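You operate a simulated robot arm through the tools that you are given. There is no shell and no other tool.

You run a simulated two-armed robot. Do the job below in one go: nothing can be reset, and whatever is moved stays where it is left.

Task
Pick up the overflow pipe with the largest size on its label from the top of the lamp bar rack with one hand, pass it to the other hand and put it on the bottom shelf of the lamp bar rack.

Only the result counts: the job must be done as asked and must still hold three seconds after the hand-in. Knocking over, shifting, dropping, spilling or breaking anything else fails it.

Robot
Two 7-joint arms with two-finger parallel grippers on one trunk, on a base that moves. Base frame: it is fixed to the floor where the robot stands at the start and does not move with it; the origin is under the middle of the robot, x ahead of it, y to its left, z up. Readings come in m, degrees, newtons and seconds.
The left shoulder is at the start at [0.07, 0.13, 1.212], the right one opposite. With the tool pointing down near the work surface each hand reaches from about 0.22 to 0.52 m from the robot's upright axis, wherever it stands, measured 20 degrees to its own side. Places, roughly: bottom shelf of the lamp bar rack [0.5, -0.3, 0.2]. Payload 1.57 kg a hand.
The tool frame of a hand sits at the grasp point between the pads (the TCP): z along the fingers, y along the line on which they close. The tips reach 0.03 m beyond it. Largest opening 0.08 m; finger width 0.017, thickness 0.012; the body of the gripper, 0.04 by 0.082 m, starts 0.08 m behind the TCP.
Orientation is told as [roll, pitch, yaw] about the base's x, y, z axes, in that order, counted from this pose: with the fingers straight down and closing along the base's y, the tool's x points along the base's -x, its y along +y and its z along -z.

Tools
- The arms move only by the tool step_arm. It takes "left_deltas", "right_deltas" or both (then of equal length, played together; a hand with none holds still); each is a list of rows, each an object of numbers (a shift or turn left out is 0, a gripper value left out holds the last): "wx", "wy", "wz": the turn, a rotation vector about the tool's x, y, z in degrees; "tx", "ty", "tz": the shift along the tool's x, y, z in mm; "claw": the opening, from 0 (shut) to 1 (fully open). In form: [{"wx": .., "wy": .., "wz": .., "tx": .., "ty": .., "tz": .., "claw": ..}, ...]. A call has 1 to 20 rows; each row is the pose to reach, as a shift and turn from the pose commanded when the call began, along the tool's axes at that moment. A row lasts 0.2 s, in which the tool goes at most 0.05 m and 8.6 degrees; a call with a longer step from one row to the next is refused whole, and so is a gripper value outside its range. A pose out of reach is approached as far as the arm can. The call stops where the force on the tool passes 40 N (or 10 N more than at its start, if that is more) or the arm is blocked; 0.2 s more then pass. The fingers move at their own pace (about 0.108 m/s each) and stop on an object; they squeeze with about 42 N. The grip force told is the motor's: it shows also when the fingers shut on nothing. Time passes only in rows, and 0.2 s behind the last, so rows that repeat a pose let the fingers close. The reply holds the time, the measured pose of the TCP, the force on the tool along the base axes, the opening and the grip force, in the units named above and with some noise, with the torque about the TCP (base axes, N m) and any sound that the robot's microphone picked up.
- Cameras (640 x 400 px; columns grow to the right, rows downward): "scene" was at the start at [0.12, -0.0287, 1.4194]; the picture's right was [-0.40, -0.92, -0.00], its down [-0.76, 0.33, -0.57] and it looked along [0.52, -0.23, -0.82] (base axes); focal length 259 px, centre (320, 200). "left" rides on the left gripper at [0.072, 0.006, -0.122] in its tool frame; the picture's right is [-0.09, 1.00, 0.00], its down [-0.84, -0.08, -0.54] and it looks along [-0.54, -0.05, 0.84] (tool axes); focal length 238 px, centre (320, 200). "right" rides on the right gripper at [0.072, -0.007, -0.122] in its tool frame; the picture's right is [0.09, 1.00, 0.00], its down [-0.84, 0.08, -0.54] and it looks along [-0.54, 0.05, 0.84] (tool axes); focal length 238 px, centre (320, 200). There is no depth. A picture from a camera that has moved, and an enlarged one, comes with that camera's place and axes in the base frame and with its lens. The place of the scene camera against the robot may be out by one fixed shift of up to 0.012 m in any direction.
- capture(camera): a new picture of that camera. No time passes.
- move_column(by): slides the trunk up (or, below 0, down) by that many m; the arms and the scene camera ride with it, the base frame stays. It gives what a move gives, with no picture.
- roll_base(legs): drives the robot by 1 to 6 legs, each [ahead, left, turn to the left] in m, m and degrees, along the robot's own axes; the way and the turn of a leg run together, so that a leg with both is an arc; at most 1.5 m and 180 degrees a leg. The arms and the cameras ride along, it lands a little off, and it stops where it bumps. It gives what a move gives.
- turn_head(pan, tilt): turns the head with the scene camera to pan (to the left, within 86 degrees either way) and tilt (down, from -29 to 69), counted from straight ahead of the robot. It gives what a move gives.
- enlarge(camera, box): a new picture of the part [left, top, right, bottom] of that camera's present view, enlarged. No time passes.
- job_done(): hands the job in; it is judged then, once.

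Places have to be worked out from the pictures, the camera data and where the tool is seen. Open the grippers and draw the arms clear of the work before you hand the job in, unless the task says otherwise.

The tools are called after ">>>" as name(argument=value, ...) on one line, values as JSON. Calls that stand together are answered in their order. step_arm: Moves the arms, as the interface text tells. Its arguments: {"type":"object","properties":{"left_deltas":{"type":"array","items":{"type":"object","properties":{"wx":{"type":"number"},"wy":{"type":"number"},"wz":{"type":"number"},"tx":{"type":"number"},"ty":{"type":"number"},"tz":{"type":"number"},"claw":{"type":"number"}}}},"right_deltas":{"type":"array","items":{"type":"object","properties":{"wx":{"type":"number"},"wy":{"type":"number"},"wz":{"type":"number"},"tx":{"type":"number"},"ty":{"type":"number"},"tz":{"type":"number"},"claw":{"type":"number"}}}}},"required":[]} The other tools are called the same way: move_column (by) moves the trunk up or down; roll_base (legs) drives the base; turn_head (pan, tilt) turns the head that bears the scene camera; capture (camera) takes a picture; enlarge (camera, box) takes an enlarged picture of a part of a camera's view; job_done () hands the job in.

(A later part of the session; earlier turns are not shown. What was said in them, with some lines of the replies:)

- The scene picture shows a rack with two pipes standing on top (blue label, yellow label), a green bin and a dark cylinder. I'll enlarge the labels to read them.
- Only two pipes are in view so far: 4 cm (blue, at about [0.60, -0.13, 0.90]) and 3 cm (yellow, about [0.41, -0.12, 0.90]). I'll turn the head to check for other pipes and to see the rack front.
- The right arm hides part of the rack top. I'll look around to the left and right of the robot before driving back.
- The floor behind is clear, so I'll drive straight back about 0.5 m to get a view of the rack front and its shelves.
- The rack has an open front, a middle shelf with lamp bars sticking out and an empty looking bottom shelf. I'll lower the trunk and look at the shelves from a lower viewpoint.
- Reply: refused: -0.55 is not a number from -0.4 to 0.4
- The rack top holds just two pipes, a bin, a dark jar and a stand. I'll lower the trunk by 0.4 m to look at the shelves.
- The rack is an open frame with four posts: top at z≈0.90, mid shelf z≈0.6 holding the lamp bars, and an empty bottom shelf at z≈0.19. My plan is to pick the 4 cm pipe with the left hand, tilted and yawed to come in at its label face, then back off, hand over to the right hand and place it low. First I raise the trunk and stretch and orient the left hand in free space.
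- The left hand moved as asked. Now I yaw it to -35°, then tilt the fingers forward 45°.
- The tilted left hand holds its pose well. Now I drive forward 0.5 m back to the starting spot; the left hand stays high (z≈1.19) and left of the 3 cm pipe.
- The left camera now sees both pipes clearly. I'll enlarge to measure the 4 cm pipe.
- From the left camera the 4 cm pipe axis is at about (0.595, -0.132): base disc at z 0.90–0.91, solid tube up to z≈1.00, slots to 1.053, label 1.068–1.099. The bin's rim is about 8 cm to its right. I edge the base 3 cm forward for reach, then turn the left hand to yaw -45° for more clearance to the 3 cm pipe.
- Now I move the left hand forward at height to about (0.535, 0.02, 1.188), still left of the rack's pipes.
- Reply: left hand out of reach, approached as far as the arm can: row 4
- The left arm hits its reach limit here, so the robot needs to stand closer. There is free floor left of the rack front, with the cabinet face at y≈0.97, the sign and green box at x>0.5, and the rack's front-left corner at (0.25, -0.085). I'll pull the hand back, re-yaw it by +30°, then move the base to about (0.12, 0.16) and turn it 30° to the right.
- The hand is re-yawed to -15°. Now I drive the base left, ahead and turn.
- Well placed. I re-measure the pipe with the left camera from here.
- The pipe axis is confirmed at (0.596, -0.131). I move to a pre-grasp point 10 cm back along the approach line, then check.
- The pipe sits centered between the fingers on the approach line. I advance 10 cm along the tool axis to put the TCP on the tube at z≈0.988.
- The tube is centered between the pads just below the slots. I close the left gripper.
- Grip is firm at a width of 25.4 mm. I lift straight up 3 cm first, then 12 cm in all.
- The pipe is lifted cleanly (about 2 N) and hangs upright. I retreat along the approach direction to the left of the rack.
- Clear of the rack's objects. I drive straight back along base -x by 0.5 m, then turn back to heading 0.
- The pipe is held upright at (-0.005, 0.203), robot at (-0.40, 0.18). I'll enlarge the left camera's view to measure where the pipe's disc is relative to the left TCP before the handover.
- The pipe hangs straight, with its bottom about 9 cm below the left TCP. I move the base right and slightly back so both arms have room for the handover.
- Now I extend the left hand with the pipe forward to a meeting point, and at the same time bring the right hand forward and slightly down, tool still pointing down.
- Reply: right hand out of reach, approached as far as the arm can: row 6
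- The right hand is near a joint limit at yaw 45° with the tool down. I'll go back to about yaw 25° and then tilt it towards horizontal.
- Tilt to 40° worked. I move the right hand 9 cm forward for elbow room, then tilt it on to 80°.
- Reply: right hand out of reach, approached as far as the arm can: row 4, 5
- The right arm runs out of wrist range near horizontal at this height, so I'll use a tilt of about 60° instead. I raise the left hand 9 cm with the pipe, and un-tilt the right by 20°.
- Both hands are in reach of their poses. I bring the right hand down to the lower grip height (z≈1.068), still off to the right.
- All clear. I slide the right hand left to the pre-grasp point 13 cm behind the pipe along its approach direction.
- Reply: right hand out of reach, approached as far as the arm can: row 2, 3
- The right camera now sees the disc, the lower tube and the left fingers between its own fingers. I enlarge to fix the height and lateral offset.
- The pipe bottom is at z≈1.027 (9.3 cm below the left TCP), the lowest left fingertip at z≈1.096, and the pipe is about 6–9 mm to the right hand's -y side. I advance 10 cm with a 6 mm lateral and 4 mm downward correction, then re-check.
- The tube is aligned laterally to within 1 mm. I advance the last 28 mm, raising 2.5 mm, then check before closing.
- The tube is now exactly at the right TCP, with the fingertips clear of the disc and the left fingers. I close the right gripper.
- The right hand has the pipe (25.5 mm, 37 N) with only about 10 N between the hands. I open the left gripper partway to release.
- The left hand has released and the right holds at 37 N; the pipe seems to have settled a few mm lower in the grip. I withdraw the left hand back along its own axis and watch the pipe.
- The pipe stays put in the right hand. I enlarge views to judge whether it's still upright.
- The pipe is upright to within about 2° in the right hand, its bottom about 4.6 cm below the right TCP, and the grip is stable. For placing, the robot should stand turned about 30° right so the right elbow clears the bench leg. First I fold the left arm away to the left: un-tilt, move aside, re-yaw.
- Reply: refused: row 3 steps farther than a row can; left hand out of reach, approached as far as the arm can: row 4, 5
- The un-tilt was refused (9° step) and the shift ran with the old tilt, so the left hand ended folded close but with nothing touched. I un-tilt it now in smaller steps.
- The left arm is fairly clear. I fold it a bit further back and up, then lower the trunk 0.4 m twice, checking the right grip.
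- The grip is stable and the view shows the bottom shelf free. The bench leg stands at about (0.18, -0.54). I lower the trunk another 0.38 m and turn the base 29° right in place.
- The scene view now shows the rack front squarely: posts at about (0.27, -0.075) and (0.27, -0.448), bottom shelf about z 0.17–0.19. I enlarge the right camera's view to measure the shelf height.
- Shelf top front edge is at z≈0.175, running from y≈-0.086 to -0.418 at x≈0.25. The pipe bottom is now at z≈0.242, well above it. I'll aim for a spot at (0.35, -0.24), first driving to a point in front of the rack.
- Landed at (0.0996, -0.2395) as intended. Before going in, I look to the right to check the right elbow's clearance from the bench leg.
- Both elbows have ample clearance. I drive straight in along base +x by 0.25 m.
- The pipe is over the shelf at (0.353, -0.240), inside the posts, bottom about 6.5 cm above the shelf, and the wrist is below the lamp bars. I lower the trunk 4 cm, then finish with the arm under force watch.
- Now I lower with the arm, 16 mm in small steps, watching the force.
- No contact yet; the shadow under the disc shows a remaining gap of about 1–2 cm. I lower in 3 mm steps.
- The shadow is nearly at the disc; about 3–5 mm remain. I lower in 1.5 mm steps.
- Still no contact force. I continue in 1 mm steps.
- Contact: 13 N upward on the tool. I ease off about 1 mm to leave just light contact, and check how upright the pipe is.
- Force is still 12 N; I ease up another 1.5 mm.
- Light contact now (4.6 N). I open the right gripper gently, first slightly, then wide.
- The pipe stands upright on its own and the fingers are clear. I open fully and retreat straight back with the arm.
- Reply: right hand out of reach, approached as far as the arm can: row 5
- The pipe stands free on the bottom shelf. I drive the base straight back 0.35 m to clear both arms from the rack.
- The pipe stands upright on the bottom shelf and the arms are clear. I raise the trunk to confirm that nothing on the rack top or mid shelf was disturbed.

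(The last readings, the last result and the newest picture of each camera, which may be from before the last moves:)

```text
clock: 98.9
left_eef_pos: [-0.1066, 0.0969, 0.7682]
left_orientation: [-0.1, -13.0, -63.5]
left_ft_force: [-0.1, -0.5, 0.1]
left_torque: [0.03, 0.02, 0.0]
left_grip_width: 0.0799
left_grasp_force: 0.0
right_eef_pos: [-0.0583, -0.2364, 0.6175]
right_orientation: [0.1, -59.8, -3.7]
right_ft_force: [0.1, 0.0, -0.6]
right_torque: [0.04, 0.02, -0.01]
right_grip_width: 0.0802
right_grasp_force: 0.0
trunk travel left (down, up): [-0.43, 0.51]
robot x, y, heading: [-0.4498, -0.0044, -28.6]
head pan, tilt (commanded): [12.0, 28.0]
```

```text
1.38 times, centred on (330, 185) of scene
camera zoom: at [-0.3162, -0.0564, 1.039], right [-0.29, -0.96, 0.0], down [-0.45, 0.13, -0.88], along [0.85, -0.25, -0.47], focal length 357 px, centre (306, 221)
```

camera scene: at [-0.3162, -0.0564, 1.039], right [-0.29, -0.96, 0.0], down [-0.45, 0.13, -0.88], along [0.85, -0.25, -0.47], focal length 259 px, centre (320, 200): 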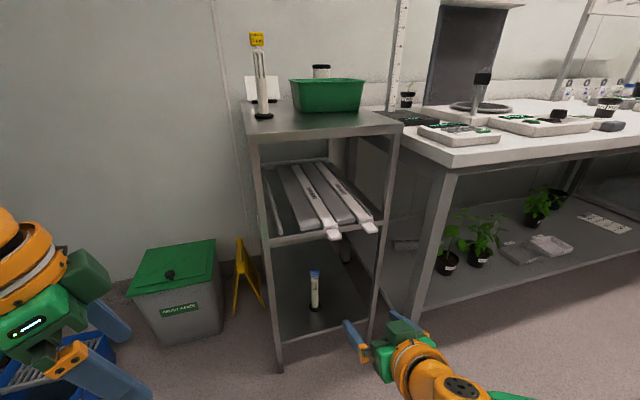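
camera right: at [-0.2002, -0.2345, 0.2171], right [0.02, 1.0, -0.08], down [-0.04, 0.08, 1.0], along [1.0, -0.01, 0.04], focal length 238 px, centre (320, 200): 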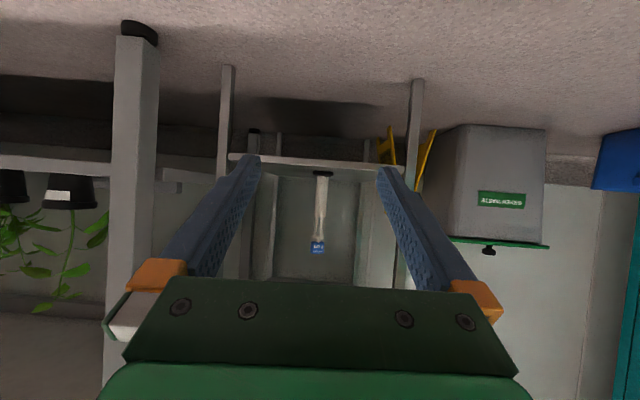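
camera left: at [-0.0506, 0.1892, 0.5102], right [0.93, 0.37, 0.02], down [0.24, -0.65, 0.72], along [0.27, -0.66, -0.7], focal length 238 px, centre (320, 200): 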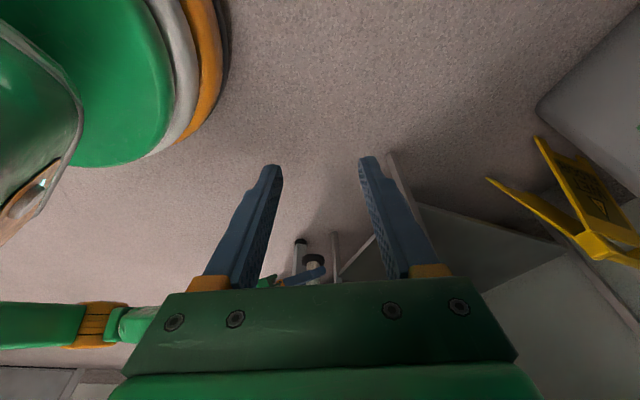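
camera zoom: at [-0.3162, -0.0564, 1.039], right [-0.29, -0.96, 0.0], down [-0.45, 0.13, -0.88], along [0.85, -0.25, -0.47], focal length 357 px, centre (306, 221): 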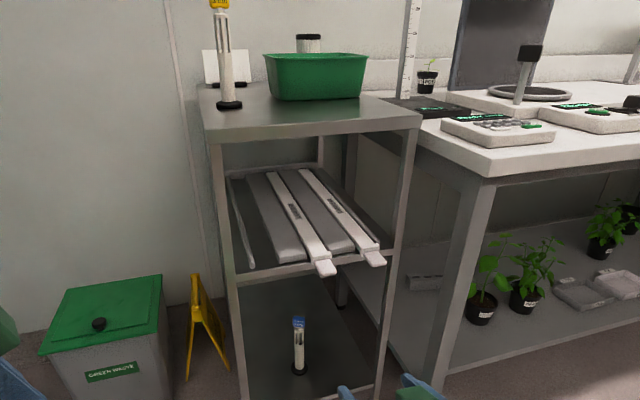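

Everything else is in its original place: the 3 cm pipe, bin, jar, card stand, lamp bars and sign. The 4 cm pipe stands upright on the bottom shelf, both grippers are open and the arms are clear, so I hand the job in.

>>> job_done()

```text
The job is handed in.
```

The 4 cm overflow pipe (the larger of the two on the rack; the other is 3 cm) is now standing upright on the bottom shelf of the lamp bar rack. I handed the job in; no verdict came back with the hand-in.

- **Handover:** the left hand picked the pipe from the rack top and passed it to the right hand, which placed it about 10 cm in from the shelf's front edge. It slid a few millimetres in the right hand's grip as the left let go, then held still.
- **Surroundings:** in the final pictures the 3 cm pipe, bin, jar, card stand, lamp bars and floor sign looked undisturbed.
- **Robot:** both grippers are open, and the robot is backed off with the arms clear of the rack.
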